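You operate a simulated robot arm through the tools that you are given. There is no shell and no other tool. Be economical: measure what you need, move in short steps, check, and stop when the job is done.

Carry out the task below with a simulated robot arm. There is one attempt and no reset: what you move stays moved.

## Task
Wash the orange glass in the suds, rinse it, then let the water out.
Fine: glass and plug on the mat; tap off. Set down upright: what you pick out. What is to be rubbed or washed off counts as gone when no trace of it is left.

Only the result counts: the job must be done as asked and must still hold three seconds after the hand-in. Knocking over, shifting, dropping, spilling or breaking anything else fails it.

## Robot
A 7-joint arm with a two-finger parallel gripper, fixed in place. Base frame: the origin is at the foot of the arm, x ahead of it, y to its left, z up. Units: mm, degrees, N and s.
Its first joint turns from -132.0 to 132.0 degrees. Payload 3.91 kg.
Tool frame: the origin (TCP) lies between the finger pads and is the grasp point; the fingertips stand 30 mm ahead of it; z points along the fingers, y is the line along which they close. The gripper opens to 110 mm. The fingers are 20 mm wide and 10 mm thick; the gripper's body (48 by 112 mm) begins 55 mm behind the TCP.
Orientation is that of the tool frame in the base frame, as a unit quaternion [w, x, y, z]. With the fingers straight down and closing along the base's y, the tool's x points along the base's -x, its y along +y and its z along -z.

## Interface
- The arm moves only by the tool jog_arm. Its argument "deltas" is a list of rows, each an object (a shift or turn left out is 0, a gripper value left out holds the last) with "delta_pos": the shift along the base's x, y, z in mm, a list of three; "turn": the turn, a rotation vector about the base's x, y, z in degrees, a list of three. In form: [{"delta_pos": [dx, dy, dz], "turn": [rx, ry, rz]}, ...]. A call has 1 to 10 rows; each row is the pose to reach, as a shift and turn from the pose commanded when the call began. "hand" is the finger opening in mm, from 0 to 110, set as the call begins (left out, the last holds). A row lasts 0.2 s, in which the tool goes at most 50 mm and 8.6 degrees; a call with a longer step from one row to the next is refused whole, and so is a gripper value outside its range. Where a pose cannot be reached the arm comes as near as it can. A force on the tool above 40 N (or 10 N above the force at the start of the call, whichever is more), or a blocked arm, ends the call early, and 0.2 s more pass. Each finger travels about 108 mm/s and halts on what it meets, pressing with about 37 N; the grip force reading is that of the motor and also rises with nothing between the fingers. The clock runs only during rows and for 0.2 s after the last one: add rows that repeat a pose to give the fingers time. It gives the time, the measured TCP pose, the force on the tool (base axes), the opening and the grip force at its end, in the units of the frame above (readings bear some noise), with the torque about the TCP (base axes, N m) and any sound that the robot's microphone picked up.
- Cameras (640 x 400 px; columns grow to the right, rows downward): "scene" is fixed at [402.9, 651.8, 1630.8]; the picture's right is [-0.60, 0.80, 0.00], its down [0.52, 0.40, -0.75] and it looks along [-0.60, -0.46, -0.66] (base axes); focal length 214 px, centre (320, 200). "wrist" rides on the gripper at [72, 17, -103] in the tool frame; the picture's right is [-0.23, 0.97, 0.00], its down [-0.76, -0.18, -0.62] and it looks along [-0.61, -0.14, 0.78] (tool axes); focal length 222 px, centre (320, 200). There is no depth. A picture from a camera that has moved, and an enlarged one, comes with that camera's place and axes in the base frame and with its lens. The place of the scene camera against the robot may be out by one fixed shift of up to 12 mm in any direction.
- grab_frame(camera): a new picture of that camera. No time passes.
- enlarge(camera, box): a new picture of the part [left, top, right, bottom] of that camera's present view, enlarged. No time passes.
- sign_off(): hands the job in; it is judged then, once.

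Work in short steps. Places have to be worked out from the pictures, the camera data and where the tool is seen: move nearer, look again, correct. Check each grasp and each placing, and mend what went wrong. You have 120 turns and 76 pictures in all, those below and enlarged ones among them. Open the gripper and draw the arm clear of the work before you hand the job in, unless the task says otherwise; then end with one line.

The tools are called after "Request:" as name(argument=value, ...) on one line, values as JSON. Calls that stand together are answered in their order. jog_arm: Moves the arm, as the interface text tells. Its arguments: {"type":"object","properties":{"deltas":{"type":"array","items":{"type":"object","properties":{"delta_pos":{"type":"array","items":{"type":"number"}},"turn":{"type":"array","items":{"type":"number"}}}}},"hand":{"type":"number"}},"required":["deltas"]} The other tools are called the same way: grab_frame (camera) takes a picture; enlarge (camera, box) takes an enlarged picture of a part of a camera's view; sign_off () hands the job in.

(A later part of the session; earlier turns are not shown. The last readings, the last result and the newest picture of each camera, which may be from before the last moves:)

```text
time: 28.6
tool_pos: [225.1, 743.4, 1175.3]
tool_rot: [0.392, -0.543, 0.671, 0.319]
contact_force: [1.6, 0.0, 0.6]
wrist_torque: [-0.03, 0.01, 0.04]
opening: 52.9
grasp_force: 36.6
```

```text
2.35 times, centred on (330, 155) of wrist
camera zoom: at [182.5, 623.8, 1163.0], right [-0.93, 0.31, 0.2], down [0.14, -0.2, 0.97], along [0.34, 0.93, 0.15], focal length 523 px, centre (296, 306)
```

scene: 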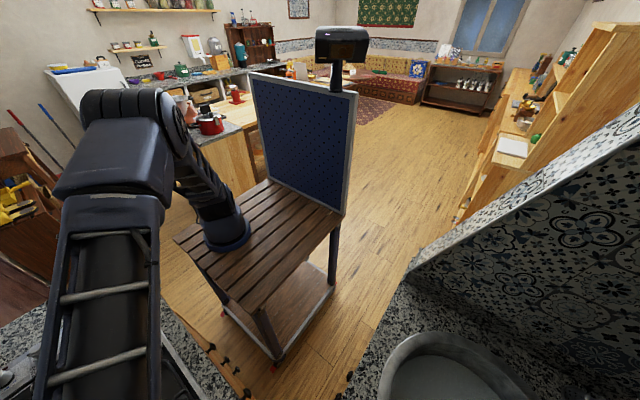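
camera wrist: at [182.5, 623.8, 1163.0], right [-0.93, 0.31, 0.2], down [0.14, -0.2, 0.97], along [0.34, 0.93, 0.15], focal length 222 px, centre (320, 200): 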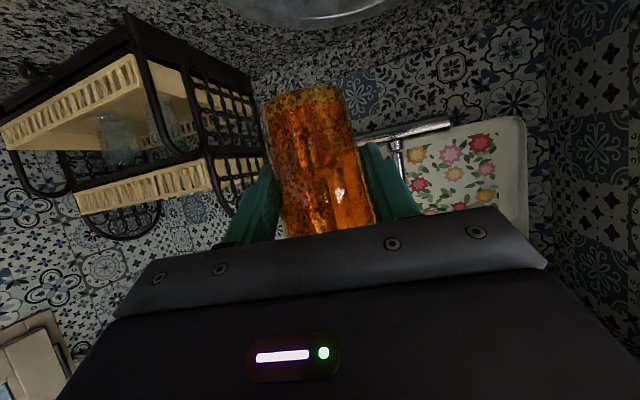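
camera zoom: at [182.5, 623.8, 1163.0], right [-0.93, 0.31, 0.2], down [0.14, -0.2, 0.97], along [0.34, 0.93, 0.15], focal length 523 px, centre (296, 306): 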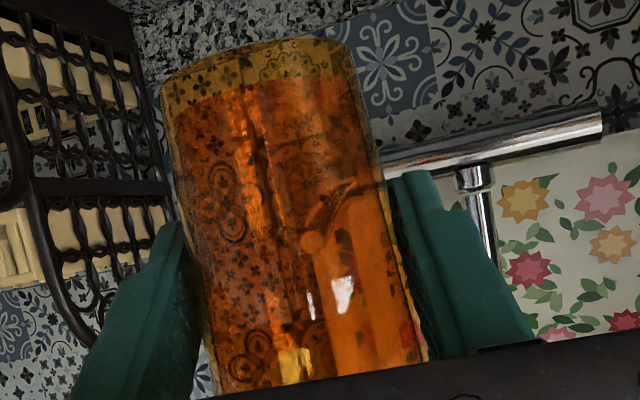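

Baseline noted. Lower toward the basin while reducing the tilt to 30°, keeping the wrist clear of the spout.

Request:
jog_arm(deltas=[{"delta_pos": [-6, 18, -39], "turn": [-5.9, 1.25, 0]}, {"delta_pos": [-12, 36, -78], "turn": [-11.8, 2.5, 0]}, {"delta_pos": [-18, 54, -117], "turn": [-17.6, 3.7, 0]}, {"delta_pos": [-24, 72, -156], "turn": [-23.5, 5, 0]}, {"delta_pos": [-30, 92, -195], "turn": [-29.4, 6.2, 0]}, {"delta_pos": [-30, 92, -215], "turn": [-29.4, 6.2, 0]}])

Request:
grab_frame(camera="wrist")

Request:
grab_frame(camera="scene")

```text
time: 30.0
tool_pos: [193.1, 835.9, 960.8]
tool_rot: [0.205, -0.607, 0.749, 0.166]
contact_force: [-0.7, 0.3, -0.1]
wrist_torque: [0.0, 0.01, -0.01]
opening: 52.8
grasp_force: 37.0
```

```text
33 pictures are left
camera wrist: at [152.0, 726.9, 1012.6], right [-0.91, 0.39, 0.12], down [0.24, 0.29, 0.92], along [0.33, 0.87, -0.36], focal length 222 px, centre (320, 200)
```

wrist: 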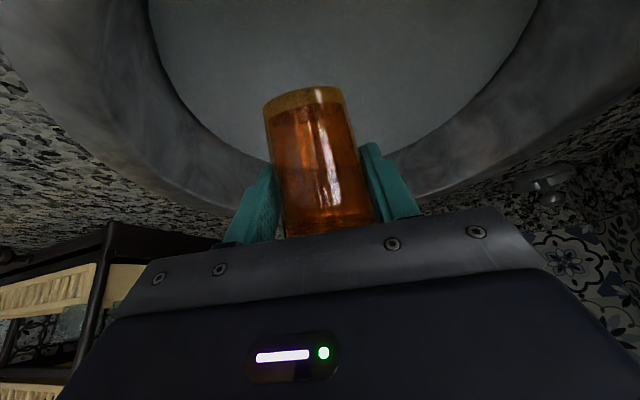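

```text
32 pictures are left
```

scene: 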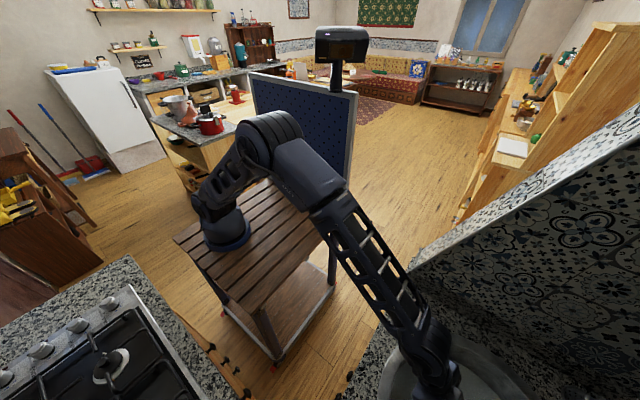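

The glass is above the suds. Lower into the water while bringing the tool vertical, watching for bottom contact.

Request:
jog_arm(deltas=[{"delta_pos": [0, 7, -35], "turn": [-7, 1.5, 0]}, {"delta_pos": [0, 14, -70], "turn": [-14, 3, 0]}, {"delta_pos": [0, 20, -105], "turn": [-21, 4.5, 0]}, {"delta_pos": [0, 25, -130], "turn": [-29.4, 6.2, 0]}])

Request:
jog_arm(deltas=[{"delta_pos": [0, 0, -10]}, {"delta_pos": [0, 0, -20]}, {"delta_pos": [0, 0, -30]}, {"delta_pos": [0, 0, -40]}, {"delta_pos": [0, 0, -48]}])

Request:
grab_frame(camera="wrist")

```text
time: 31.0
tool_pos: [193.9, 861.5, 831.1]
tool_rot: [0.004, -0.629, 0.777, 0.003]
contact_force: [-1.2, 0.2, 0.0]
wrist_torque: [0.02, -0.02, 0.03]
opening: 52.8
grasp_force: 37.3
```

```text
time: 32.2
tool_pos: [195.5, 862.2, 782.7]
tool_rot: [0.005, -0.63, 0.777, 0.004]
contact_force: [3.5, 5.8, 18.7]
wrist_torque: [-0.34, 0.0, 0.08]
opening: 51.7
grasp_force: 37.2
```

```text
31 pictures are left
camera wrist: at [162.6, 792.3, 884.9], right [-0.91, 0.42, 0.0], down [0.33, 0.7, 0.63], along [0.27, 0.57, -0.77], focal length 222 px, centre (320, 200)
```

wrist: 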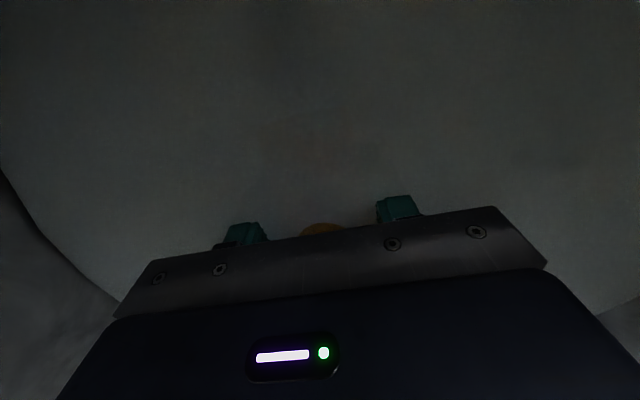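

The glass base touches the bowl (18.7 N) and a bit of rim still shows. Raise a little, shift toward the centre, and then lower again gently.

Request:
jog_arm(deltas=[{"delta_pos": [0, 0, 6]}, {"delta_pos": [0, 8, 12]}, {"delta_pos": [-3, 20, 12]}, {"delta_pos": [-5, 32, 12]}])

Request:
jog_arm(deltas=[{"delta_pos": [0, 0, -5]}, {"delta_pos": [0, 0, -10]}, {"delta_pos": [0, 0, -15]}, {"delta_pos": [0, 0, -15]}])

```text
time: 33.2
tool_pos: [188.7, 893.8, 793.4]
tool_rot: [0.002, -0.629, 0.777, 0.003]
contact_force: [-0.3, -0.3, -1.3]
wrist_torque: [0.03, -0.01, -0.01]
opening: 51.9
grasp_force: 37.2
```

```text
time: 34.2
tool_pos: [190.0, 893.5, 780.5]
tool_rot: [0.005, -0.63, 0.777, 0.004]
contact_force: [2.3, 7.5, 23.1]
wrist_torque: [-0.3, 0.01, 0.0]
opening: 51.7
grasp_force: 37.1
```

Same floor height here (glass bottom at z≈735). Tilt the tool 12° past vertical so the glass lies flatter, pull back to y≈868, and submerge fully.

Request:
jog_arm(deltas=[{"delta_pos": [0, -8, 10], "turn": [-3, 0.6, 0]}, {"delta_pos": [0, -16, 10], "turn": [-6, 1.25, 0]}, {"delta_pos": [0, -25, 8], "turn": [-12, 2.5, 0]}, {"delta_pos": [0, -25, 3], "turn": [-12, 2.5, 0]}, {"delta_pos": [0, -25, -2], "turn": [-12, 2.5, 0]}])

Request:
grab_frame(camera="wrist")

```text
time: 35.5
tool_pos: [189.6, 870.3, 781.0]
tool_rot: [-0.077, -0.626, 0.774, -0.062]
contact_force: [-0.1, -0.2, 8.3]
wrist_torque: [0.03, 0.07, -0.02]
opening: 51.4
grasp_force: 37.0
stopped in row 5: the force on the tool passed its limit at 44 N (the readings are from after the stop); the commanded pose is now the measured one
```

```text
30 pictures are left
camera wrist: at [161.8, 823.9, 897.1], right [-0.91, 0.42, -0.04], down [0.35, 0.81, 0.46], along [0.23, 0.4, -0.89], focal length 222 px, centre (320, 200)
```

wrist: 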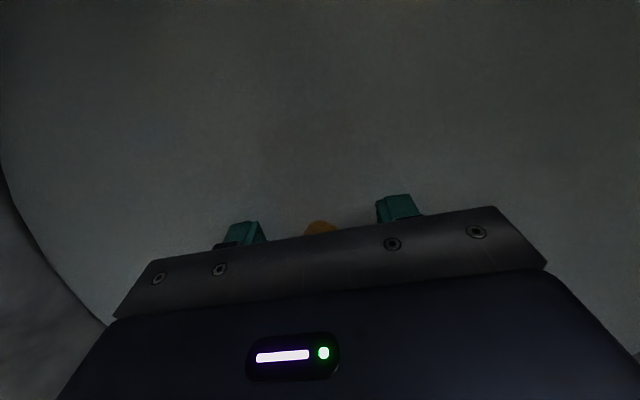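

Request:
enlarge(camera="wrist", box=[210, 180, 430, 260])

```text
2.91 times, centred on (320, 220) of wrist
camera zoom: at [161.8, 823.9, 897.1], right [-0.91, 0.42, -0.04], down [0.35, 0.81, 0.46], along [0.23, 0.4, -0.89], focal length 646 px, centre (320, 142)
```

zoom: 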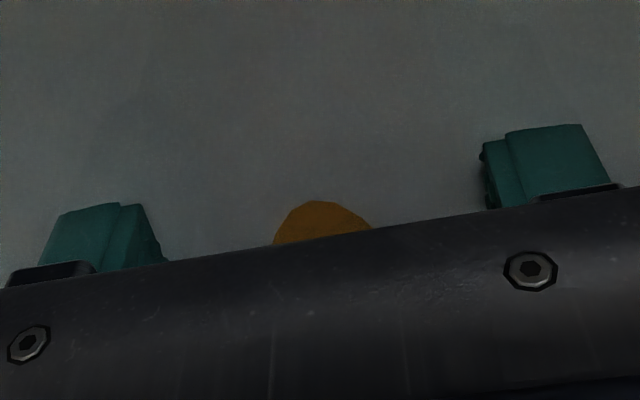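

A small crest still protrudes. I raise slightly, tilt another ~13°, pull back a bit, and lower again.

Request:
jog_arm(deltas=[{"delta_pos": [0, -3, 8], "turn": [-3, 0.6, 0]}, {"delta_pos": [0, -8, 10], "turn": [-8, 1.7, 0]}, {"delta_pos": [0, -14, 10], "turn": [-13, 2.7, 0]}, {"delta_pos": [0, -14, 7], "turn": [-13, 2.7, 0]}, {"delta_pos": [0, -14, 4], "turn": [-13, 2.7, 0]}])

Request:
enlarge(camera="wrist", box=[160, 120, 480, 280])

```text
time: 36.6
tool_pos: [190.2, 854.8, 784.1]
tool_rot: [-0.166, -0.615, 0.759, -0.136]
contact_force: [0.1, -0.1, -1.6]
wrist_torque: [0.02, 0.01, 0.02]
opening: 51.7
grasp_force: 36.9
```

```text
2.00 times, centred on (320, 200) of wrist
camera zoom: at [167.2, 837.1, 908.8], right [-0.91, 0.4, -0.1], down [0.37, 0.9, 0.25], along [0.19, 0.19, -0.96], focal length 444 px, centre (320, 200)
```

zoom: 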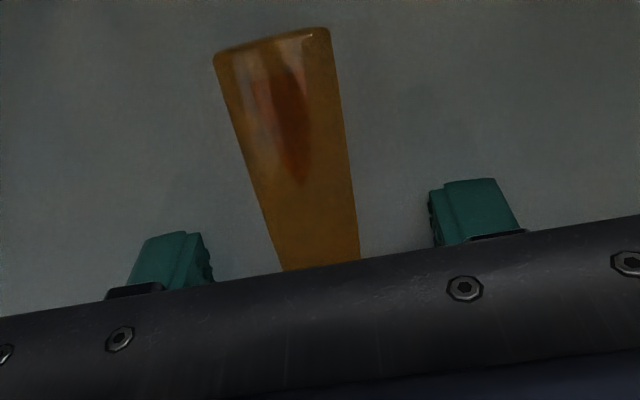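

The glass has swivelled in the grip and now lies nearly flat with only ~3 mm out of the water. I tilt back ~7° and lower in fine steps until touch.

Request:
jog_arm(deltas=[{"delta_pos": [0, 3, 2], "turn": [3.5, -0.7, 0]}, {"delta_pos": [0, 6, 2], "turn": [7, -1.5, 0]}, {"delta_pos": [0, 6, -2], "turn": [7, -1.5, 0]}, {"delta_pos": [0, 6, -5], "turn": [7, -1.5, 0]}, {"delta_pos": [0, 6, -8], "turn": [7, -1.5, 0]}, {"delta_pos": [0, 6, -11], "turn": [7, -1.5, 0]}, {"delta_pos": [0, 6, -14], "turn": [7, -1.5, 0]}])

Request:
enlarge(camera="wrist", box=[160, 120, 480, 280])

```text
time: 37.9
tool_pos: [189.0, 863.4, 780.7]
tool_rot: [-0.116, -0.622, 0.768, -0.095]
contact_force: [0.2, 0.0, 8.2]
wrist_torque: [0.09, 0.24, -0.04]
opening: 51.5
grasp_force: 37.4
stopped in row 6: the force on the tool passed its limit at 45 N (the readings are from after the stop); the commanded pose is now the measured one
```

```text
2.00 times, centred on (320, 200) of wrist
camera zoom: at [164.4, 829.0, 901.9], right [-0.91, 0.41, -0.07], down [0.36, 0.86, 0.37], along [0.21, 0.31, -0.93], focal length 444 px, centre (320, 200)
```

zoom: 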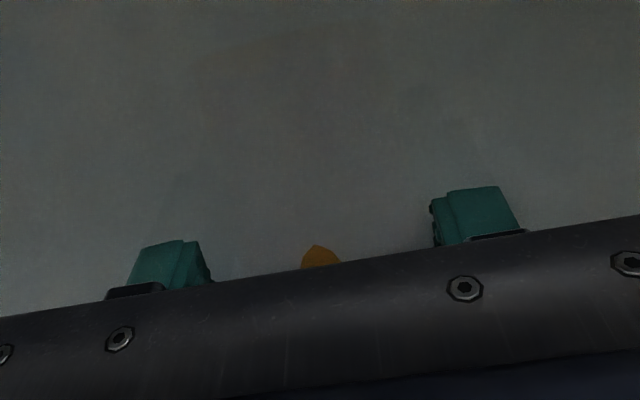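

Only a sliver near the mouth remains out at this angle. I alternate: tilt to mouth-down (−29°) and swirl, so every part gets under.

Request:
jog_arm(deltas=[{"delta_pos": [0, -3, 5], "turn": [-4, 0.8, 0]}, {"delta_pos": [0, -8, 7], "turn": [-8, 1.7, 0]}, {"delta_pos": [0, -10, 6], "turn": [-12, 2.5, 0]}, {"delta_pos": [0, -10, 3], "turn": [-12, 2.5, 0]}, {"delta_pos": [12, -10, 3], "turn": [-12, 2.5, 0]}, {"delta_pos": [-12, -10, 3], "turn": [-12, 2.5, 0]}, {"delta_pos": [12, -10, 3], "turn": [-12, 2.5, 0]}, {"delta_pos": [-12, -10, 3], "turn": [-12, 2.5, 0]}, {"delta_pos": [0, -10, 3], "turn": [-12, 2.5, 0]}])

Request:
enlarge(camera="wrist", box=[160, 120, 480, 280])

```text
time: 39.9
tool_pos: [188.5, 854.2, 784.7]
tool_rot: [-0.198, -0.61, 0.75, -0.162]
contact_force: [-5.2, -0.1, 17.1]
wrist_torque: [0.86, -0.17, 0.22]
opening: 51.6
grasp_force: 36.9
```

```text
2.00 times, centred on (320, 200) of wrist
camera zoom: at [168.7, 844.8, 910.2], right [-0.91, 0.4, -0.11], down [0.37, 0.91, 0.17], along [0.17, 0.11, -0.98], focal length 444 px, centre (320, 200)
```

zoom: 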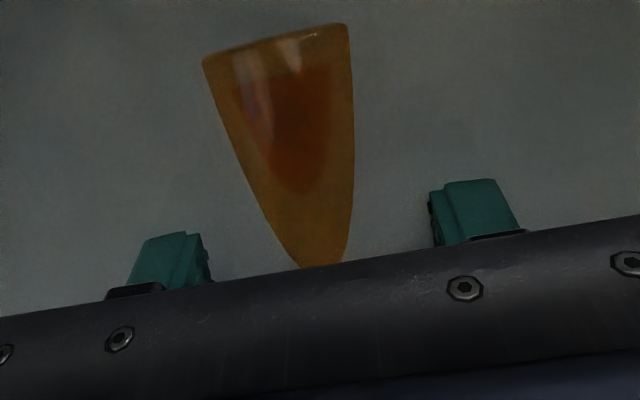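

Now the mouth end is fully under while the base end was under in the previous pose, so everything has been in the suds. Lift out: first back to vertical, then raise.

Request:
jog_arm(deltas=[{"delta_pos": [0, 0, 8]}, {"delta_pos": [0, 2, 10], "turn": [7, -1.5, 0]}, {"delta_pos": [0, 4, 10], "turn": [14, -3, 0]}, {"delta_pos": [10, 4, 8], "turn": [17, -3.6, 0]}, {"delta_pos": [-10, 4, 8], "turn": [17, -3.6, 0]}, {"delta_pos": [10, 4, 8], "turn": [17, -3.6, 0]}, {"delta_pos": [0, 4, 15], "turn": [22, -4.7, 0]}, {"delta_pos": [0, 0, 30], "turn": [29, -6.2, 0]}, {"delta_pos": [0, 0, 60], "turn": [36, -7.7, 0]}, {"delta_pos": [0, -5, 95], "turn": [43, -9.1, 0]}])

Request:
jog_arm(deltas=[{"delta_pos": [0, -5, 35], "turn": [7.8, -1.66, 0]}, {"delta_pos": [0, -10, 70], "turn": [15.6, -3.3, 0]}, {"delta_pos": [0, -20, 105], "turn": [23.4, -5, 0]}, {"delta_pos": [0, -30, 135], "turn": [31.2, -6.6, 0]}, {"delta_pos": [0, -35, 155], "turn": [39, -8.3, 0]}, {"delta_pos": [0, -40, 165], "turn": [46.8, -9.95, 0]}, {"delta_pos": [0, -45, 170], "turn": [54.6, -11.6, 0]}])

Request:
grab_frame(camera="wrist")

```text
time: 42.1
tool_pos: [190.4, 848.2, 877.5]
tool_rot: [0.097, -0.624, 0.771, 0.079]
contact_force: [-0.5, 0.0, -2.6]
wrist_torque: [0.03, 0.01, 0.04]
opening: 51.5
grasp_force: 37.0
```

```text
time: 43.7
tool_pos: [189.8, 803.9, 1049.5]
tool_rot: [0.448, -0.514, 0.636, 0.361]
contact_force: [-1.0, -0.4, -0.9]
wrist_torque: [-0.02, 0.0, 0.01]
opening: 51.6
grasp_force: 36.8
```

```text
25 pictures are left
camera wrist: at [147.5, 687.4, 1016.1], right [-0.94, 0.28, 0.21], down [0.1, -0.36, 0.93], along [0.34, 0.89, 0.31], focal length 222 px, centre (320, 200)
```

wrist: 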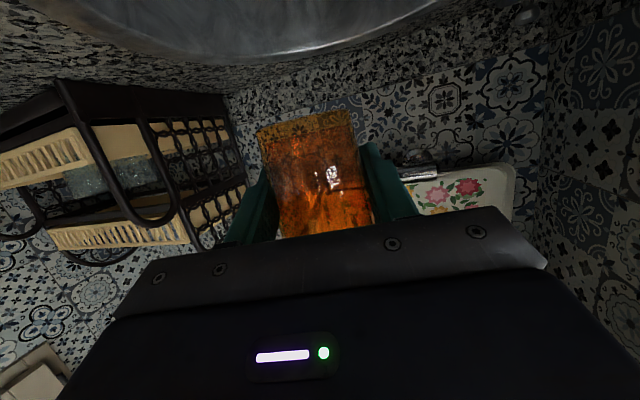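

Glass is out, still gripped firmly. Now roll the tool about its axis so the glass tips mouth-sideways and drains over the basin.

Request:
jog_arm(deltas=[{"turn": [1.69, 7.82, -2.86]}, {"turn": [3.38, 15.64, -5.73]}, {"turn": [5.07, 23.46, -8.59]}, {"turn": [6.77, 31.28, -11.46]}, {"turn": [8.46, 39.1, -14.32]}, {"turn": [10.15, 46.92, -17.19]}, {"turn": [11.84, 54.74, -20.05]}, {"turn": [13.53, 62.56, -22.92]}, {"turn": [15.22, 70.38, -25.78]}, {"turn": [16.9, 78.2, -28.65]}])

Request:
grab_frame(camera="wrist")

```text
time: 45.9
tool_pos: [189.0, 803.2, 1049.0]
tool_rot: [0.085, 0.051, 0.815, 0.57]
contact_force: [0.0, -0.5, -0.9]
wrist_torque: [0.03, -0.01, -0.03]
opening: 51.6
grasp_force: 36.6
```

```text
24 pictures are left
camera wrist: at [97.3, 726.5, 1093.2], right [0.21, 0.29, 0.93], down [0.63, -0.77, 0.1], along [0.75, 0.56, -0.35], focal length 222 px, centre (320, 200)
```

wrist: 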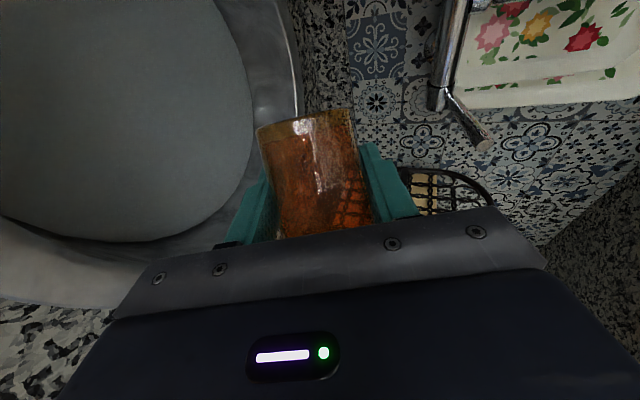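

Rolling works and this view shows the lever clearly: pivot end ≈(285, 1086, 1129), knob ≈(286, 974, 1174). I bring the upper finger's back under the knob.

Request:
jog_arm(deltas=[{"delta_pos": [19, 25, 10], "turn": [7.3, -1.5, 0]}, {"delta_pos": [40, 55, 25], "turn": [14.7, -3.1, 0]}, {"delta_pos": [60, 85, 40], "turn": [14.7, -3.1, 0]}, {"delta_pos": [80, 110, 52], "turn": [14.7, -3.1, 0]}, {"delta_pos": [94, 135, 62], "turn": [14.7, -3.1, 0]}])

Request:
grab_frame(camera="wrist")

```text
time: 47.1
tool_pos: [286.7, 939.1, 1111.6]
tool_rot: [0.1, 0.044, 0.734, 0.671]
contact_force: [0.2, -0.4, -1.3]
wrist_torque: [0.0, -0.03, 0.0]
opening: 51.8
grasp_force: 37.6
```

```text
23 pictures are left
camera wrist: at [191.3, 854.8, 1130.2], right [0.15, 0.05, 0.99], down [0.63, -0.78, -0.06], along [0.76, 0.63, -0.15], focal length 222 px, centre (320, 200)
```

wrist: 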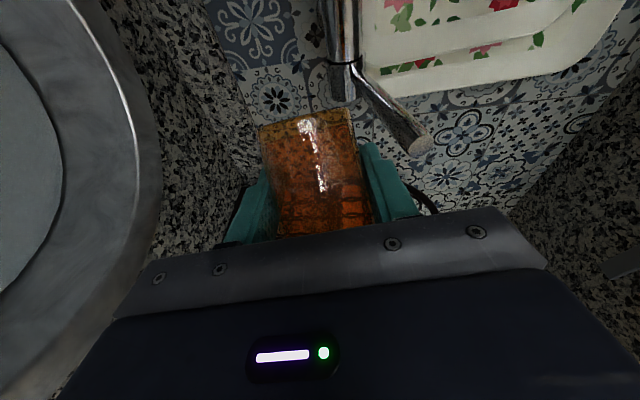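

The knob is ~19 mm above the finger's back. Move 12 mm outward, then lift and watch force/sound.

Request:
jog_arm(deltas=[{"delta_pos": [0, 12, 0]}, {"delta_pos": [0, 12, 10]}, {"delta_pos": [0, 12, 18]}, {"delta_pos": [0, 12, 24]}, {"delta_pos": [0, 14, 30]}, {"delta_pos": [0, 17, 36]}, {"delta_pos": [0, 20, 42]}])

Request:
grab_frame(camera="wrist")

```text
time: 48.7
tool_pos: [285.2, 956.5, 1152.4]
tool_rot: [0.101, 0.045, 0.734, 0.671]
contact_force: [-0.1, -1.0, -0.3]
wrist_torque: [0.03, 0.01, -0.02]
opening: 51.8
grasp_force: 36.8
```

```text
22 pictures are left
camera wrist: at [190.2, 872.9, 1170.9], right [0.16, 0.05, 0.99], down [0.63, -0.78, -0.06], along [0.76, 0.63, -0.15], focal length 222 px, centre (320, 200)
```

wrist: 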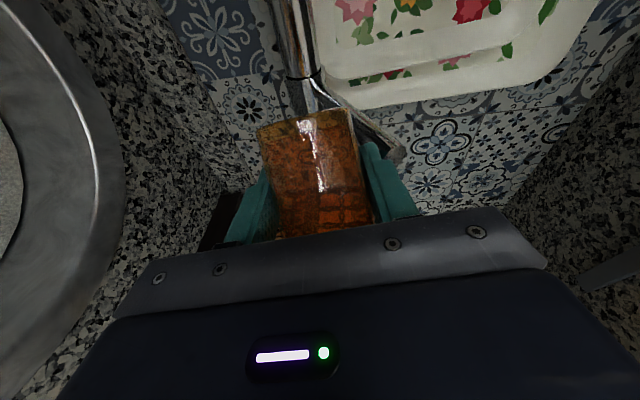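

The knob has risen along with the finger (lever now ~35° up) with little force, but no flow sound. Continue lifting.

Request:
jog_arm(deltas=[{"delta_pos": [0, 3, 7]}, {"delta_pos": [0, 7, 14]}, {"delta_pos": [0, 12, 21]}, {"delta_pos": [0, 17, 28]}, {"delta_pos": [0, 23, 34]}])

Request:
grab_frame(camera="wrist")

```text
time: 49.9
tool_pos: [282.8, 980.8, 1186.3]
tool_rot: [0.1, 0.045, 0.733, 0.671]
contact_force: [0.6, -0.4, -0.8]
wrist_torque: [-0.01, 0.02, 0.05]
opening: 51.8
grasp_force: 37.0
```

```text
21 pictures are left
camera wrist: at [189.4, 896.0, 1204.9], right [0.15, 0.05, 0.99], down [0.63, -0.78, -0.06], along [0.76, 0.63, -0.15], focal length 222 px, centre (320, 200)
```

wrist: 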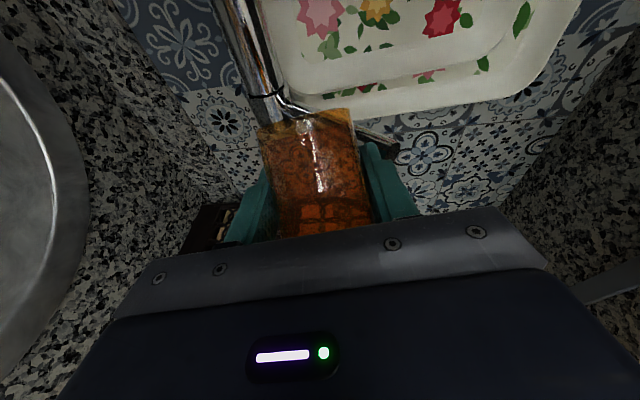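

Lever followed up further. Now drop away from it and back off to see whether water runs.

Request:
jog_arm(deltas=[{"delta_pos": [0, 0, -20]}, {"delta_pos": [-5, -10, -45]}, {"delta_pos": [-15, -45, -70]}, {"delta_pos": [-30, -85, -90]}, {"delta_pos": [-45, -130, -95]}, {"delta_pos": [-55, -170, -95]}])

Request:
grab_frame(camera="wrist")

```text
time: 51.3
tool_pos: [230.4, 809.1, 1093.7]
tool_rot: [0.101, 0.045, 0.734, 0.671]
contact_force: [-0.5, 0.3, -1.1]
wrist_torque: [0.02, 0.01, 0.0]
opening: 51.2
grasp_force: 37.6
```

```text
20 pictures are left
camera wrist: at [137.0, 723.6, 1111.5], right [0.15, 0.05, 0.99], down [0.63, -0.78, -0.06], along [0.76, 0.63, -0.15], focal length 222 px, centre (320, 200)
```

wrist: 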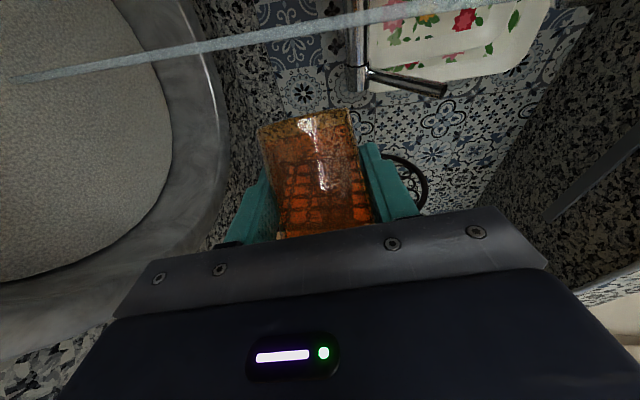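

Water is running; the stream falls at about (180, 918). Move the glass into the stream while rolling it back toward upright, wiggling along x so the outside is rinsed.

Request:
jog_arm(deltas=[{"delta_pos": [-8, 27, -15], "turn": [-1.75, -8.3, 0.69]}, {"delta_pos": [-16, 54, -30], "turn": [-3.5, -16.6, 1.38]}, {"delta_pos": [-24, 81, -45], "turn": [-5.25, -24.9, 2.07]}, {"delta_pos": [-34, 108, -55], "turn": [-7, -33.2, 2.76]}, {"delta_pos": [-60, 108, -55], "turn": [-7, -33.2, 2.76]}, {"delta_pos": [-85, 108, -55], "turn": [-7, -33.2, 2.76]}, {"delta_pos": [-50, 108, -55], "turn": [-8.75, -41.5, 3.45]}, {"delta_pos": [-20, 108, -55], "turn": [-10.5, -49.8, 4.14]}, {"delta_pos": [-50, 110, -55], "turn": [-12.25, -58.1, 4.83]}, {"delta_pos": [-70, 112, -55], "turn": [-14, -66.4, 5.52]}])

Request:
jog_arm(deltas=[{"delta_pos": [10, 4, 0], "turn": [-1.75, -8.3, 0.69]}, {"delta_pos": [18, 8, 0], "turn": [-3.5, -16.6, 1.38]}, {"delta_pos": [18, 8, 0], "turn": [-3.5, -16.6, 1.38]}])

Request:
grab_frame(camera="wrist")

```text
time: 53.5
tool_pos: [160.3, 922.5, 1036.0]
tool_rot: [0.459, -0.374, 0.632, 0.5]
contact_force: [0.5, 0.5, -1.6]
wrist_torque: [0.02, -0.02, 0.06]
opening: 51.3
grasp_force: 36.6
```

```text
time: 54.3
tool_pos: [177.4, 930.8, 1035.2]
tool_rot: [0.527, -0.465, 0.569, 0.427]
contact_force: [0.1, 0.1, -1.9]
wrist_torque: [0.01, 0.03, 0.02]
opening: 51.8
grasp_force: 37.1
```

```text
19 pictures are left
camera wrist: at [138.7, 827.3, 971.4], right [-0.95, 0.22, 0.22], down [0.06, -0.58, 0.81], along [0.31, 0.78, 0.54], focal length 222 px, centre (320, 200)
```

wrist: 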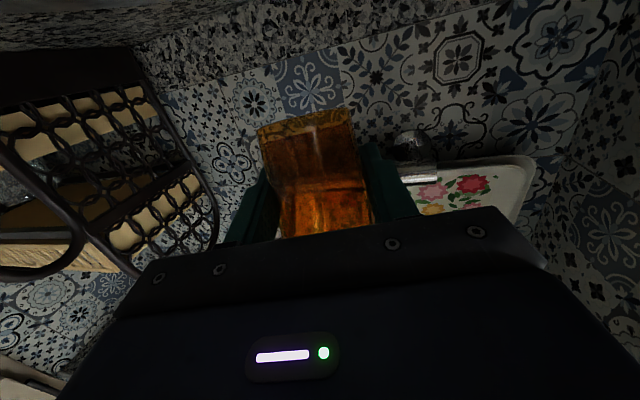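

The mouth is in the stream (tool load rises as it fills). Hold with small wiggles so inside, rim and outer walls get rinsed.

Request:
jog_arm(deltas=[{"delta_pos": [0, 0, 0]}, {"delta_pos": [0, 0, 0]}, {"delta_pos": [15, 0, 0]}, {"delta_pos": [35, 0, 0]}, {"delta_pos": [0, 5, 0]}, {"delta_pos": [-35, 0, 0]}, {"delta_pos": [0, -20, 0]}, {"delta_pos": [0, -45, 0]}, {"delta_pos": [0, -20, 0]}, {"delta_pos": [0, 15, 0]}])

Request:
jog_arm(deltas=[{"delta_pos": [0, -5, 0]}, {"delta_pos": [0, -15, 0]}, {"delta_pos": [0, -15, 0]}, {"delta_pos": [0, -15, 0]}, {"delta_pos": [0, -15, 0]}])

```text
time: 56.5
tool_pos: [175.0, 946.5, 1037.0]
tool_rot: [0.527, -0.463, 0.569, 0.428]
contact_force: [-1.0, -0.2, -2.4]
wrist_torque: [-0.03, 0.01, 0.02]
opening: 52.0
grasp_force: 37.5
```

```text
time: 57.7
tool_pos: [175.9, 931.1, 1035.7]
tool_rot: [0.527, -0.463, 0.57, 0.427]
contact_force: [0.2, 1.0, -2.7]
wrist_torque: [0.01, 0.01, 0.05]
opening: 51.8
grasp_force: 37.2
```

It's filled. Now roll over to dump the water, with the stream washing the base side.

Request:
jog_arm(deltas=[{"delta_pos": [5, -5, 0], "turn": [1.75, 8.3, -0.69]}, {"delta_pos": [10, -10, 0], "turn": [3.5, 16.6, -1.38]}, {"delta_pos": [15, -13, 0], "turn": [5.25, 24.9, -2.07]}, {"delta_pos": [20, -13, 0], "turn": [7, 33.2, -2.76]}, {"delta_pos": [25, -13, 0], "turn": [8.75, 41.5, -3.45]}, {"delta_pos": [30, -13, 0], "turn": [10.5, 49.8, -4.14]}, {"delta_pos": [35, -13, 0], "turn": [12.25, 58.1, -4.83]}, {"delta_pos": [40, -13, 0], "turn": [14, 66.4, -5.52]}, {"delta_pos": [45, -13, 0], "turn": [15.75, 74.7, -6.21]}, {"delta_pos": [48, -13, 0], "turn": [17.5, 83, -6.9]}])

Request:
jog_arm(deltas=[{"turn": [1.75, 8.3, -0.69]}, {"turn": [3.5, 16.6, -1.38]}, {"turn": [5.25, 24.9, -2.07]}, {"delta_pos": [10, 0, 0], "turn": [7, 33.2, -2.76]}, {"delta_pos": [-20, 0, 0], "turn": [7, 33.2, -2.76]}, {"delta_pos": [-40, 0, 0], "turn": [7, 33.2, -2.76]}, {"delta_pos": [-20, 0, 0], "turn": [7, 33.2, -2.76]}, {"delta_pos": [0, 0, 0], "turn": [7, 33.2, -2.76]}])

Request:
grab_frame(camera="wrist")

```text
time: 59.9
tool_pos: [224.8, 917.9, 1036.9]
tool_rot: [0.1, 0.046, 0.734, 0.67]
contact_force: [-0.1, -0.6, -1.4]
wrist_torque: [-0.03, 0.0, -0.05]
opening: 51.9
grasp_force: 36.9
```

```text
time: 61.7
tool_pos: [225.3, 917.8, 1035.5]
tool_rot: [-0.1, 0.258, 0.689, 0.67]
contact_force: [-1.5, -0.4, -1.2]
wrist_torque: [0.01, 0.0, -0.03]
opening: 51.6
grasp_force: 37.4
```

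```text
18 pictures are left
camera wrist: at [148.9, 831.9, 1093.8], right [0.67, -0.08, 0.74], down [0.43, -0.77, -0.47], along [0.61, 0.63, -0.48], focal length 222 px, centre (320, 200)
```

wrist: 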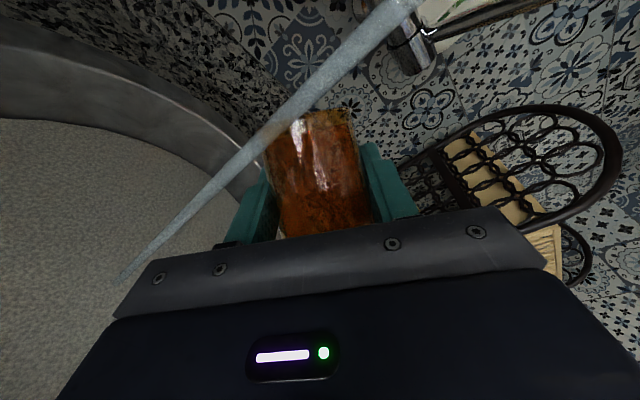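

Request:
enlarge(camera="wrist", box=[230, 90, 410, 240])

```text
2.67 times, centred on (320, 165) of wrist
camera zoom: at [148.9, 831.9, 1093.8], right [0.67, -0.08, 0.74], down [0.43, -0.77, -0.47], along [0.61, 0.63, -0.48], focal length 592 px, centre (320, 293)
```

zoom: 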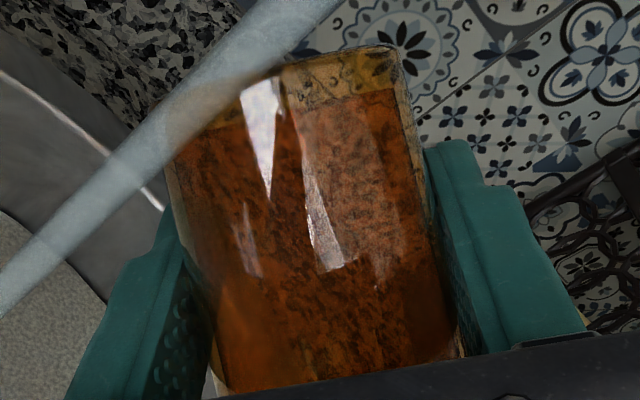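

Glass looks clear. One more pass: bring it upright beside the stream, tilt slightly outward, and let the stream run down the robot-facing side.

Request:
jog_arm(deltas=[{"delta_pos": [8, 0, 0], "turn": [-1.75, -8.3, 0.69]}, {"delta_pos": [15, 0, 0], "turn": [-3.5, -16.6, 1.38]}, {"delta_pos": [20, 0, 0], "turn": [-5.25, -24.9, 2.07]}, {"delta_pos": [25, 0, 0], "turn": [-7, -33.2, 2.76]}, {"delta_pos": [25, 0, 0], "turn": [-8.75, -41.5, 3.45]}, {"delta_pos": [25, 0, 0], "turn": [-10.5, -49.8, 4.14]}, {"delta_pos": [25, 0, 0], "turn": [-12.25, -58.1, 4.83]}, {"delta_pos": [25, 5, 0], "turn": [-14, -66.4, 5.52]}, {"delta_pos": [25, 10, 0], "turn": [-15.75, -74.7, 6.21]}, {"delta_pos": [25, 15, 0], "turn": [-17.5, -83, 6.9]}])

Request:
jog_arm(deltas=[{"turn": [-1.75, -8.3, 0.69]}, {"turn": [-3.5, -16.6, 1.38]}, {"turn": [-5.25, -24.9, 2.07]}, {"delta_pos": [0, 5, 0], "turn": [-7, -33.2, 2.76]}])

Request:
jog_arm(deltas=[{"delta_pos": [0, 5, 0], "turn": [-8.2, 1.75, 0]}, {"delta_pos": [0, 5, 0], "turn": [-16.4, 3.5, 0]}, {"delta_pos": [-20, 5, 0], "turn": [-24.5, 5.2, 0]}, {"delta_pos": [-45, 5, 0], "turn": [-24.5, 5.2, 0]}, {"delta_pos": [-60, 5, 0], "turn": [-24.5, 5.2, 0]}, {"delta_pos": [-75, 5, 0], "turn": [-24.5, 5.2, 0]}, {"delta_pos": [-90, 5, 0], "turn": [-24.5, 5.2, 0]}, {"delta_pos": [-70, 5, 0], "turn": [-24.5, 5.2, 0]}])

Request:
grab_frame(camera="wrist")

```text
time: 63.9
tool_pos: [250.9, 931.8, 1036.1]
tool_rot: [0.38, -0.277, 0.68, 0.563]
contact_force: [-0.1, -0.4, -0.3]
wrist_torque: [0.04, 0.02, -0.02]
opening: 51.3
grasp_force: 37.5
```

```text
time: 64.9
tool_pos: [249.4, 937.5, 1036.6]
tool_rot: [0.527, -0.465, 0.569, 0.427]
contact_force: [0.3, 0.2, -0.2]
wrist_torque: [0.03, -0.01, -0.02]
opening: 51.6
grasp_force: 37.0
```

```text
time: 66.7
tool_pos: [179.8, 943.8, 1035.7]
tool_rot: [0.39, -0.545, 0.671, 0.317]
contact_force: [-0.4, -0.4, -1.4]
wrist_torque: [0.01, -0.02, 0.0]
opening: 51.7
grasp_force: 37.0
```

```text
16 pictures are left
camera wrist: at [136.1, 823.7, 1024.4], right [-0.93, 0.31, 0.2], down [0.14, -0.2, 0.97], along [0.34, 0.93, 0.14], focal length 222 px, centre (320, 200)
```

wrist: 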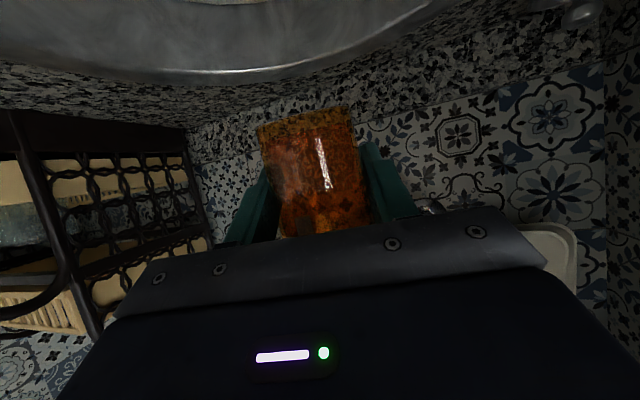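

Rinsed all round. Slide out of the stream sideways, back off, and bring the glass upright (tilt ≈71°).

Request:
jog_arm(deltas=[{"delta_pos": [35, 0, 0]}, {"delta_pos": [72, 0, 0]}, {"delta_pos": [80, -35, 10], "turn": [5.6, -1.2, 0]}, {"delta_pos": [85, -75, 20], "turn": [11.25, -2.4, 0]}, {"delta_pos": [90, -115, 30], "turn": [11.25, -2.4, 0]}, {"delta_pos": [95, -155, 40], "turn": [11.25, -2.4, 0]}])

Request:
jog_arm(deltas=[{"delta_pos": [35, -15, 0], "turn": [0, 0, -3.4]}, {"delta_pos": [70, -30, 0], "turn": [0, 0, -6.8]}, {"delta_pos": [105, -45, 0], "turn": [0, 0, -10.2]}, {"delta_pos": [140, -60, 0], "turn": [0, 0, -13.6]}, {"delta_pos": [175, -75, 0], "turn": [0, 0, -17]}, {"delta_pos": [210, -90, -5], "turn": [0, 0, -20.4]}, {"delta_pos": [245, -105, -15], "turn": [0, 0, -23.8]}, {"delta_pos": [275, -115, -35], "turn": [0, 0, -27]}])

Request:
grab_frame(camera="wrist")

```text
time: 68.1
tool_pos: [275.3, 785.8, 1078.6]
tool_rot: [0.456, -0.51, 0.628, 0.37]
contact_force: [-1.2, 0.6, -1.4]
wrist_torque: [0.05, 0.0, -0.04]
opening: 51.8
grasp_force: 36.7
```

```text
time: 69.9
tool_pos: [550.8, 673.6, 1041.8]
tool_rot: [0.53, -0.35, 0.729, 0.254]
contact_force: [-0.1, -0.1, -1.1]
wrist_torque: [-0.01, -0.01, -0.01]
opening: 51.7
grasp_force: 36.6
```

```text
15 pictures are left
camera wrist: at [461.9, 589.2, 1005.7], right [-0.71, 0.67, 0.21], down [-0.09, -0.39, 0.92], along [0.69, 0.64, 0.34], focal length 222 px, centre (320, 200)
```

wrist: 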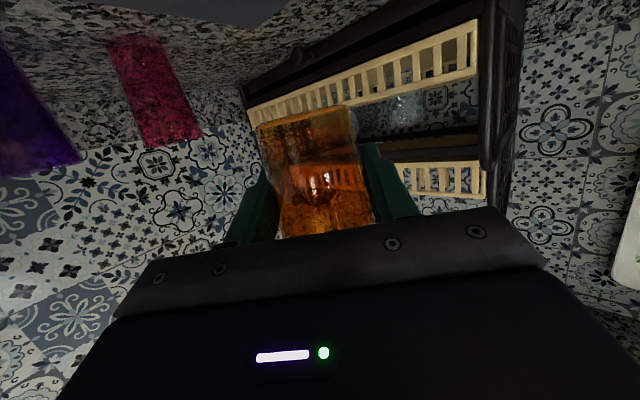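

Over the mat at (551, 674). Reduce tilt to 65° for camera clearance and descend to near the mat, then feel for contact.

Request:
jog_arm(deltas=[{"delta_pos": [0, 0, -30], "turn": [-5.05, 4.1, 0]}, {"delta_pos": [0, 0, -60], "turn": [-5.05, 4.1, 0]}, {"delta_pos": [0, 0, -76], "turn": [-5.05, 4.1, 0]}])

Request:
jog_arm(deltas=[{"delta_pos": [0, 0, -3]}, {"delta_pos": [0, 0, -6]}, {"delta_pos": [0, 0, -9]}, {"delta_pos": [0, 0, -12]}])

Request:
grab_frame(camera="wrist")

```text
time: 70.7
tool_pos: [549.5, 673.4, 966.5]
tool_rot: [0.488, -0.363, 0.759, 0.233]
contact_force: [-0.5, 0.5, -0.2]
wrist_torque: [0.0, -0.02, 0.01]
opening: 51.7
grasp_force: 37.0
```

```text
time: 71.7
tool_pos: [549.1, 672.5, 954.4]
tool_rot: [0.487, -0.364, 0.759, 0.233]
contact_force: [0.2, 0.3, -1.1]
wrist_torque: [0.0, 0.02, -0.02]
opening: 51.7
grasp_force: 37.1
```

```text
14 pictures are left
camera wrist: at [458.6, 586.3, 931.3], right [-0.7, 0.68, 0.21], down [-0.02, -0.31, 0.95], along [0.71, 0.66, 0.23], focal length 222 px, centre (320, 200)
```

wrist: 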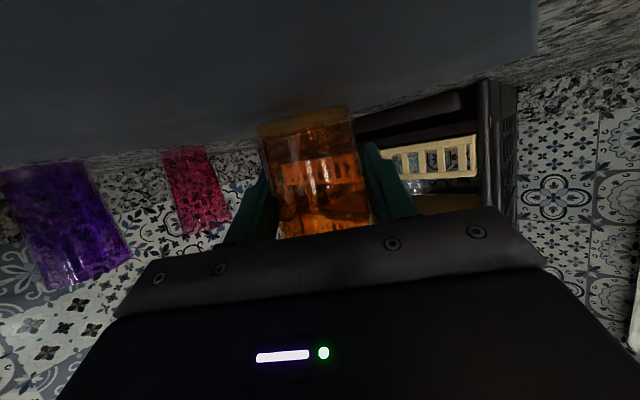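

Still slightly above the mat; continue down in 2 mm steps to contact.

Request:
jog_arm(deltas=[{"delta_pos": [0, 0, -2]}, {"delta_pos": [0, 0, -4]}, {"delta_pos": [0, 0, -6]}, {"delta_pos": [0, 0, -8]}, {"delta_pos": [0, 0, -10]}])

```text
time: 72.9
tool_pos: [549.8, 673.1, 945.3]
tool_rot: [0.488, -0.364, 0.758, 0.235]
contact_force: [1.1, -2.1, 19.8]
wrist_torque: [-0.1, 0.15, -0.01]
opening: 51.5
grasp_force: 37.3
```

Firm contact with the mat (20 N). Release, then withdraw along the tool axis.

Request:
jog_arm(deltas=[{"delta_pos": [0, 0, 1]}, {"delta_pos": [0, 0, 2]}, {"delta_pos": [0, 0, 2]}], hand=82)

Request:
jog_arm(deltas=[{"delta_pos": [-17, -21, 13]}, {"delta_pos": [-34, -42, 26]}, {"delta_pos": [-51, -63, 45]}, {"delta_pos": [-65, -80, 75]}])

Request:
grab_frame(camera="wrist")

```text
time: 73.7
tool_pos: [550.1, 671.9, 945.2]
tool_rot: [0.487, -0.365, 0.759, 0.234]
contact_force: [-2.7, 0.2, 2.5]
wrist_torque: [-0.2, 0.36, -0.29]
opening: 82.1
grasp_force: 0.2
```

```text
time: 74.7
tool_pos: [485.0, 593.6, 1019.8]
tool_rot: [0.488, -0.363, 0.759, 0.233]
contact_force: [0.3, 0.1, -0.8]
wrist_torque: [0.01, -0.02, -0.02]
opening: 81.8
grasp_force: 0.0
```

```text
13 pictures are left
camera wrist: at [393.6, 507.9, 997.0], right [-0.7, 0.68, 0.21], down [-0.02, -0.31, 0.95], along [0.71, 0.66, 0.23], focal length 222 px, centre (320, 200)
```

wrist: 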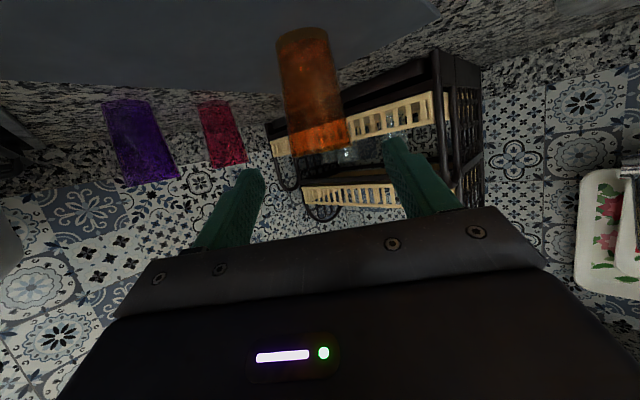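

Glass stands upright on the mat. Now the tap: close the fingers and travel to above the lever, pointing +y to keep clear of the spout.

Request:
jog_arm(deltas=[{"delta_pos": [-20, 20, 30], "turn": [0, 0, 3.9]}, {"delta_pos": [-40, 45, 60], "turn": [0, 0, 7.8]}, {"delta_pos": [-60, 72, 90], "turn": [0, 0, 11.7]}, {"delta_pos": [-80, 100, 120], "turn": [0, 0, 15.6]}, {"delta_pos": [-100, 128, 147], "turn": [0, 0, 19.5]}, {"delta_pos": [-120, 156, 174], "turn": [0, 0, 23.4]}, {"delta_pos": [-140, 184, 201], "turn": [0, 0, 27.3]}, {"delta_pos": [-160, 212, 226], "turn": [0, 0, 31.2]}, {"delta_pos": [-180, 242, 250], "turn": [0, 0, 35.1]}, {"delta_pos": [-197, 272, 270], "turn": [0, 0, 39]}], hand=0)

Request:
grab_frame(camera="wrist")

```text
time: 76.9
tool_pos: [288.1, 864.1, 1290.4]
tool_rot: [-0.382, 0.596, -0.593, -0.383]
contact_force: [-0.1, 0.4, 0.4]
wrist_torque: [0.03, 0.02, 0.02]
opening: 0.1
grasp_force: 36.7
```

```text
12 pictures are left
camera wrist: at [271.0, 740.4, 1267.2], right [-0.97, 0.09, 0.21], down [0.18, -0.25, 0.95], along [0.14, 0.96, 0.23], focal length 222 px, centre (320, 200)
```

wrist: 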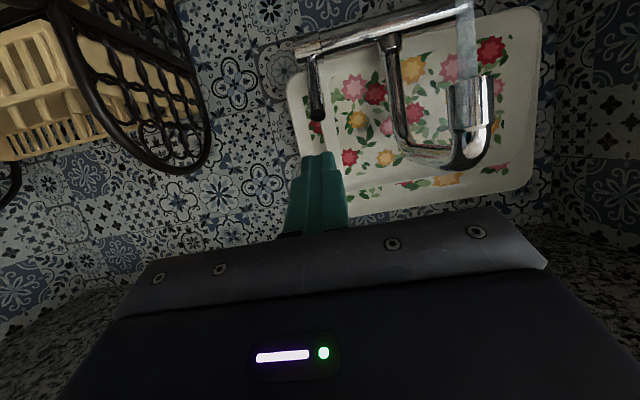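

Lever knob is now at ≈(293, 1025, 1233). Advance over it, then push down along its arc.

Request:
jog_arm(deltas=[{"delta_pos": [2, 40, 0]}, {"delta_pos": [4, 85, 0]}, {"delta_pos": [4, 125, 0]}, {"delta_pos": [4, 148, 0]}])

Request:
jog_arm(deltas=[{"delta_pos": [0, -2, -15]}, {"delta_pos": [0, -4, -30]}, {"delta_pos": [0, -7, -45]}, {"delta_pos": [0, -11, -60]}, {"delta_pos": [0, -16, -75]}, {"delta_pos": [0, -22, -88]}, {"delta_pos": [0, -26, -98]}, {"delta_pos": [0, -28, -106]}])

Request:
grab_frame(camera="wrist")

```text
time: 77.9
tool_pos: [290.5, 1014.1, 1291.7]
tool_rot: [-0.381, 0.596, -0.594, -0.383]
contact_force: [0.7, 0.3, 1.1]
wrist_torque: [-0.03, -0.02, 0.0]
opening: 0.0
grasp_force: 37.1
```

```text
time: 79.7
tool_pos: [291.1, 986.6, 1198.7]
tool_rot: [-0.387, 0.593, -0.59, -0.387]
contact_force: [0.2, 2.8, 5.6]
wrist_torque: [0.18, -0.02, -0.04]
opening: 0.0
grasp_force: 37.2
stopped in row 8: the force on the tool passed its limit at 49 N (the readings are from after the stop); the commanded pose is now the measured one
```

```text
11 pictures are left
camera wrist: at [274.0, 862.9, 1173.2], right [-0.97, 0.09, 0.21], down [0.18, -0.27, 0.95], along [0.14, 0.96, 0.24], focal length 222 px, centre (320, 200)
```

wrist: 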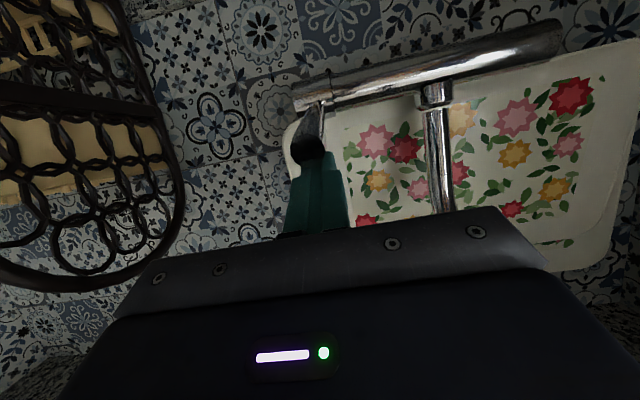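

Hit the end stop (49 N). Lift off and back away, then check the stream.

Request:
jog_arm(deltas=[{"delta_pos": [0, 0, 20]}, {"delta_pos": [0, -30, 40]}, {"delta_pos": [0, -75, 50]}, {"delta_pos": [0, -120, 50]}, {"delta_pos": [0, -165, 50]}, {"delta_pos": [0, -210, 50]}, {"delta_pos": [0, -255, 50]}])

Request:
grab_frame(camera="wrist")

```text
time: 81.3
tool_pos: [290.6, 731.5, 1246.3]
tool_rot: [-0.385, 0.594, -0.591, -0.386]
contact_force: [-0.2, 1.4, 0.3]
wrist_torque: [0.03, -0.05, 0.0]
opening: 0.0
grasp_force: 36.8
```

```text
10 pictures are left
camera wrist: at [273.3, 609.2, 1221.5], right [-0.97, 0.09, 0.21], down [0.18, -0.26, 0.95], along [0.14, 0.96, 0.24], focal length 222 px, centre (320, 200)
```

wrist: 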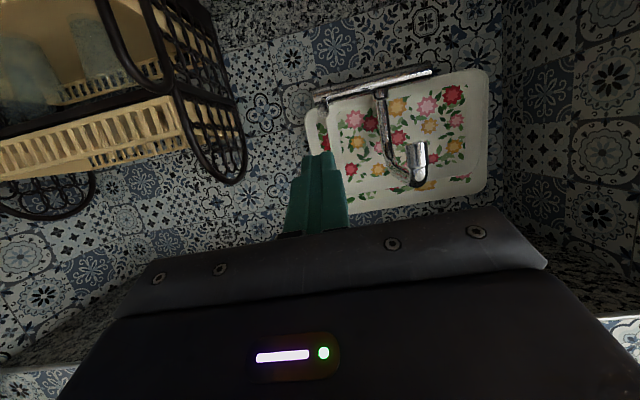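

The stream has stopped: tap is off. Next the plug: move down over the basin, straightening the tool, to look closely into the water.

Request:
jog_arm(deltas=[{"delta_pos": [-13, 15, -41], "turn": [-5, 0, 0]}, {"delta_pos": [-26, 30, -82], "turn": [-10, 0, 0]}, {"delta_pos": [-39, 45, -123], "turn": [-15, 0, 0]}, {"delta_pos": [-52, 60, -164], "turn": [-20, 0, 0]}, {"delta_pos": [-65, 75, -205], "turn": [-25, 0, 0]}, {"delta_pos": [-78, 90, -246], "turn": [-30, 0, 0]}, {"delta_pos": [-90, 104, -286], "turn": [-36, 0, 0]}])

Request:
jog_arm(deltas=[{"delta_pos": [0, 7, -35], "turn": [-8, 0, 0]}, {"delta_pos": [0, 14, -70], "turn": [-16, 0, 0]}, {"delta_pos": [0, 18, -95], "turn": [-24, 0, 0]}, {"delta_pos": [0, 22, -110], "turn": [-30, 0, 0]}])

Request:
grab_frame(camera="wrist")

```text
time: 82.9
tool_pos: [200.0, 836.2, 962.8]
tool_rot: [-0.185, 0.684, -0.681, -0.184]
contact_force: [0.4, 0.0, 0.6]
wrist_torque: [-0.01, -0.01, 0.03]
opening: 0.1
grasp_force: 37.1
```

```text
time: 83.9
tool_pos: [200.8, 858.3, 851.3]
tool_rot: [-0.001, 0.708, -0.706, -0.001]
contact_force: [0.4, 1.5, 0.7]
wrist_torque: [0.02, 0.02, -0.01]
opening: 0.1
grasp_force: 36.7
```

```text
9 pictures are left
camera wrist: at [183.7, 784.9, 954.9], right [-0.97, 0.22, 0.0], down [0.18, 0.76, 0.63], along [0.14, 0.61, -0.78], focal length 222 px, centre (320, 200)
```

wrist: 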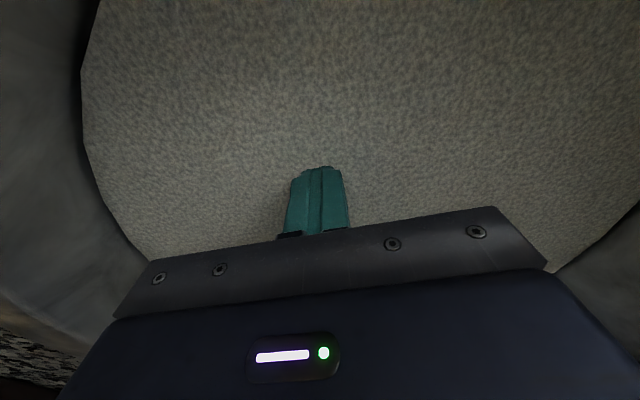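

Foam hides the floor; the waterline circle gives centre ≈(182, 907). I probe for the plug by lowering the closed fingers at the centre.

Request:
jog_arm(deltas=[{"delta_pos": [-5, 10, -10]}, {"delta_pos": [-10, 30, -15]}, {"delta_pos": [-19, 49, -15]}, {"delta_pos": [-19, 49, -25]}, {"delta_pos": [-19, 49, -35]}])

Request:
jog_arm(deltas=[{"delta_pos": [0, 0, -6]}, {"delta_pos": [0, 0, -12]}, {"delta_pos": [0, 0, -18]}, {"delta_pos": [0, 0, -24]}, {"delta_pos": [0, 0, -30]}, {"delta_pos": [0, 0, -36]}, {"delta_pos": [0, 0, -42]}])

```text
time: 85.1
tool_pos: [181.9, 907.1, 816.2]
tool_rot: [-0.001, 0.709, -0.705, -0.003]
contact_force: [0.6, 0.0, -0.7]
wrist_torque: [-0.01, -0.01, -0.02]
opening: 0.3
grasp_force: 36.8
```

```text
time: 86.7
tool_pos: [183.1, 907.6, 779.5]
tool_rot: [-0.002, 0.709, -0.705, -0.003]
contact_force: [-0.9, -3.8, 9.8]
wrist_torque: [-0.24, 0.05, 0.02]
opening: 0.0
grasp_force: 37.6
stopped in row 7: the force on the tool passed its limit at 49 N (the readings are from after the stop); the commanded pose is now the measured one
```

Contact at tip z≈749 — the same as the floor elsewhere, so probably no tall knob here. I sweep the fingertips a few mm above the floor along y to feel for the plug.

Request:
jog_arm(deltas=[{"delta_pos": [0, 0, 8]}, {"delta_pos": [0, 10, 8]}, {"delta_pos": [0, 20, 8]}, {"delta_pos": [0, 30, 8]}, {"delta_pos": [0, 40, 8]}, {"delta_pos": [0, 50, 8]}])

Request:
jog_arm(deltas=[{"delta_pos": [0, -12, 0]}, {"delta_pos": [0, -24, 0]}, {"delta_pos": [0, -36, 0]}, {"delta_pos": [0, -48, 0]}, {"delta_pos": [0, -60, 0]}, {"delta_pos": [0, -72, 0]}, {"delta_pos": [0, -84, 0]}, {"delta_pos": [0, -96, 0]}, {"delta_pos": [0, -108, 0]}])

```text
time: 88.1
tool_pos: [182.2, 957.2, 787.2]
tool_rot: [-0.002, 0.708, -0.706, -0.004]
contact_force: [0.4, -0.3, 0.4]
wrist_torque: [0.03, 0.01, -0.02]
opening: 0.0
grasp_force: 37.3
```

```text
time: 90.1
tool_pos: [183.2, 849.1, 786.4]
tool_rot: [-0.002, 0.709, -0.705, -0.002]
contact_force: [-0.4, -0.4, -0.3]
wrist_torque: [-0.01, 0.05, -0.01]
opening: 0.2
grasp_force: 37.1
```

Nothing protrudes on that line. Check the floor height here for comparison, then sweep in x.

Request:
jog_arm(deltas=[{"delta_pos": [0, 0, -3]}, {"delta_pos": [0, 0, -6]}, {"delta_pos": [0, 0, -9]}, {"delta_pos": [0, 0, -12]}, {"delta_pos": [0, 0, -15]}, {"delta_pos": [0, 0, -18]}, {"delta_pos": [0, 0, -21]}])

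```text
time: 91.1
tool_pos: [181.8, 848.3, 780.3]
tool_rot: [-0.003, 0.708, -0.706, -0.003]
contact_force: [-0.5, -0.6, 7.0]
wrist_torque: [-0.11, 0.06, -0.08]
opening: 0.0
grasp_force: 36.8
stopped in row 4: the force on the tool passed its limit at 46 N (the readings are from after the stop); the commanded pose is now the measured one
```

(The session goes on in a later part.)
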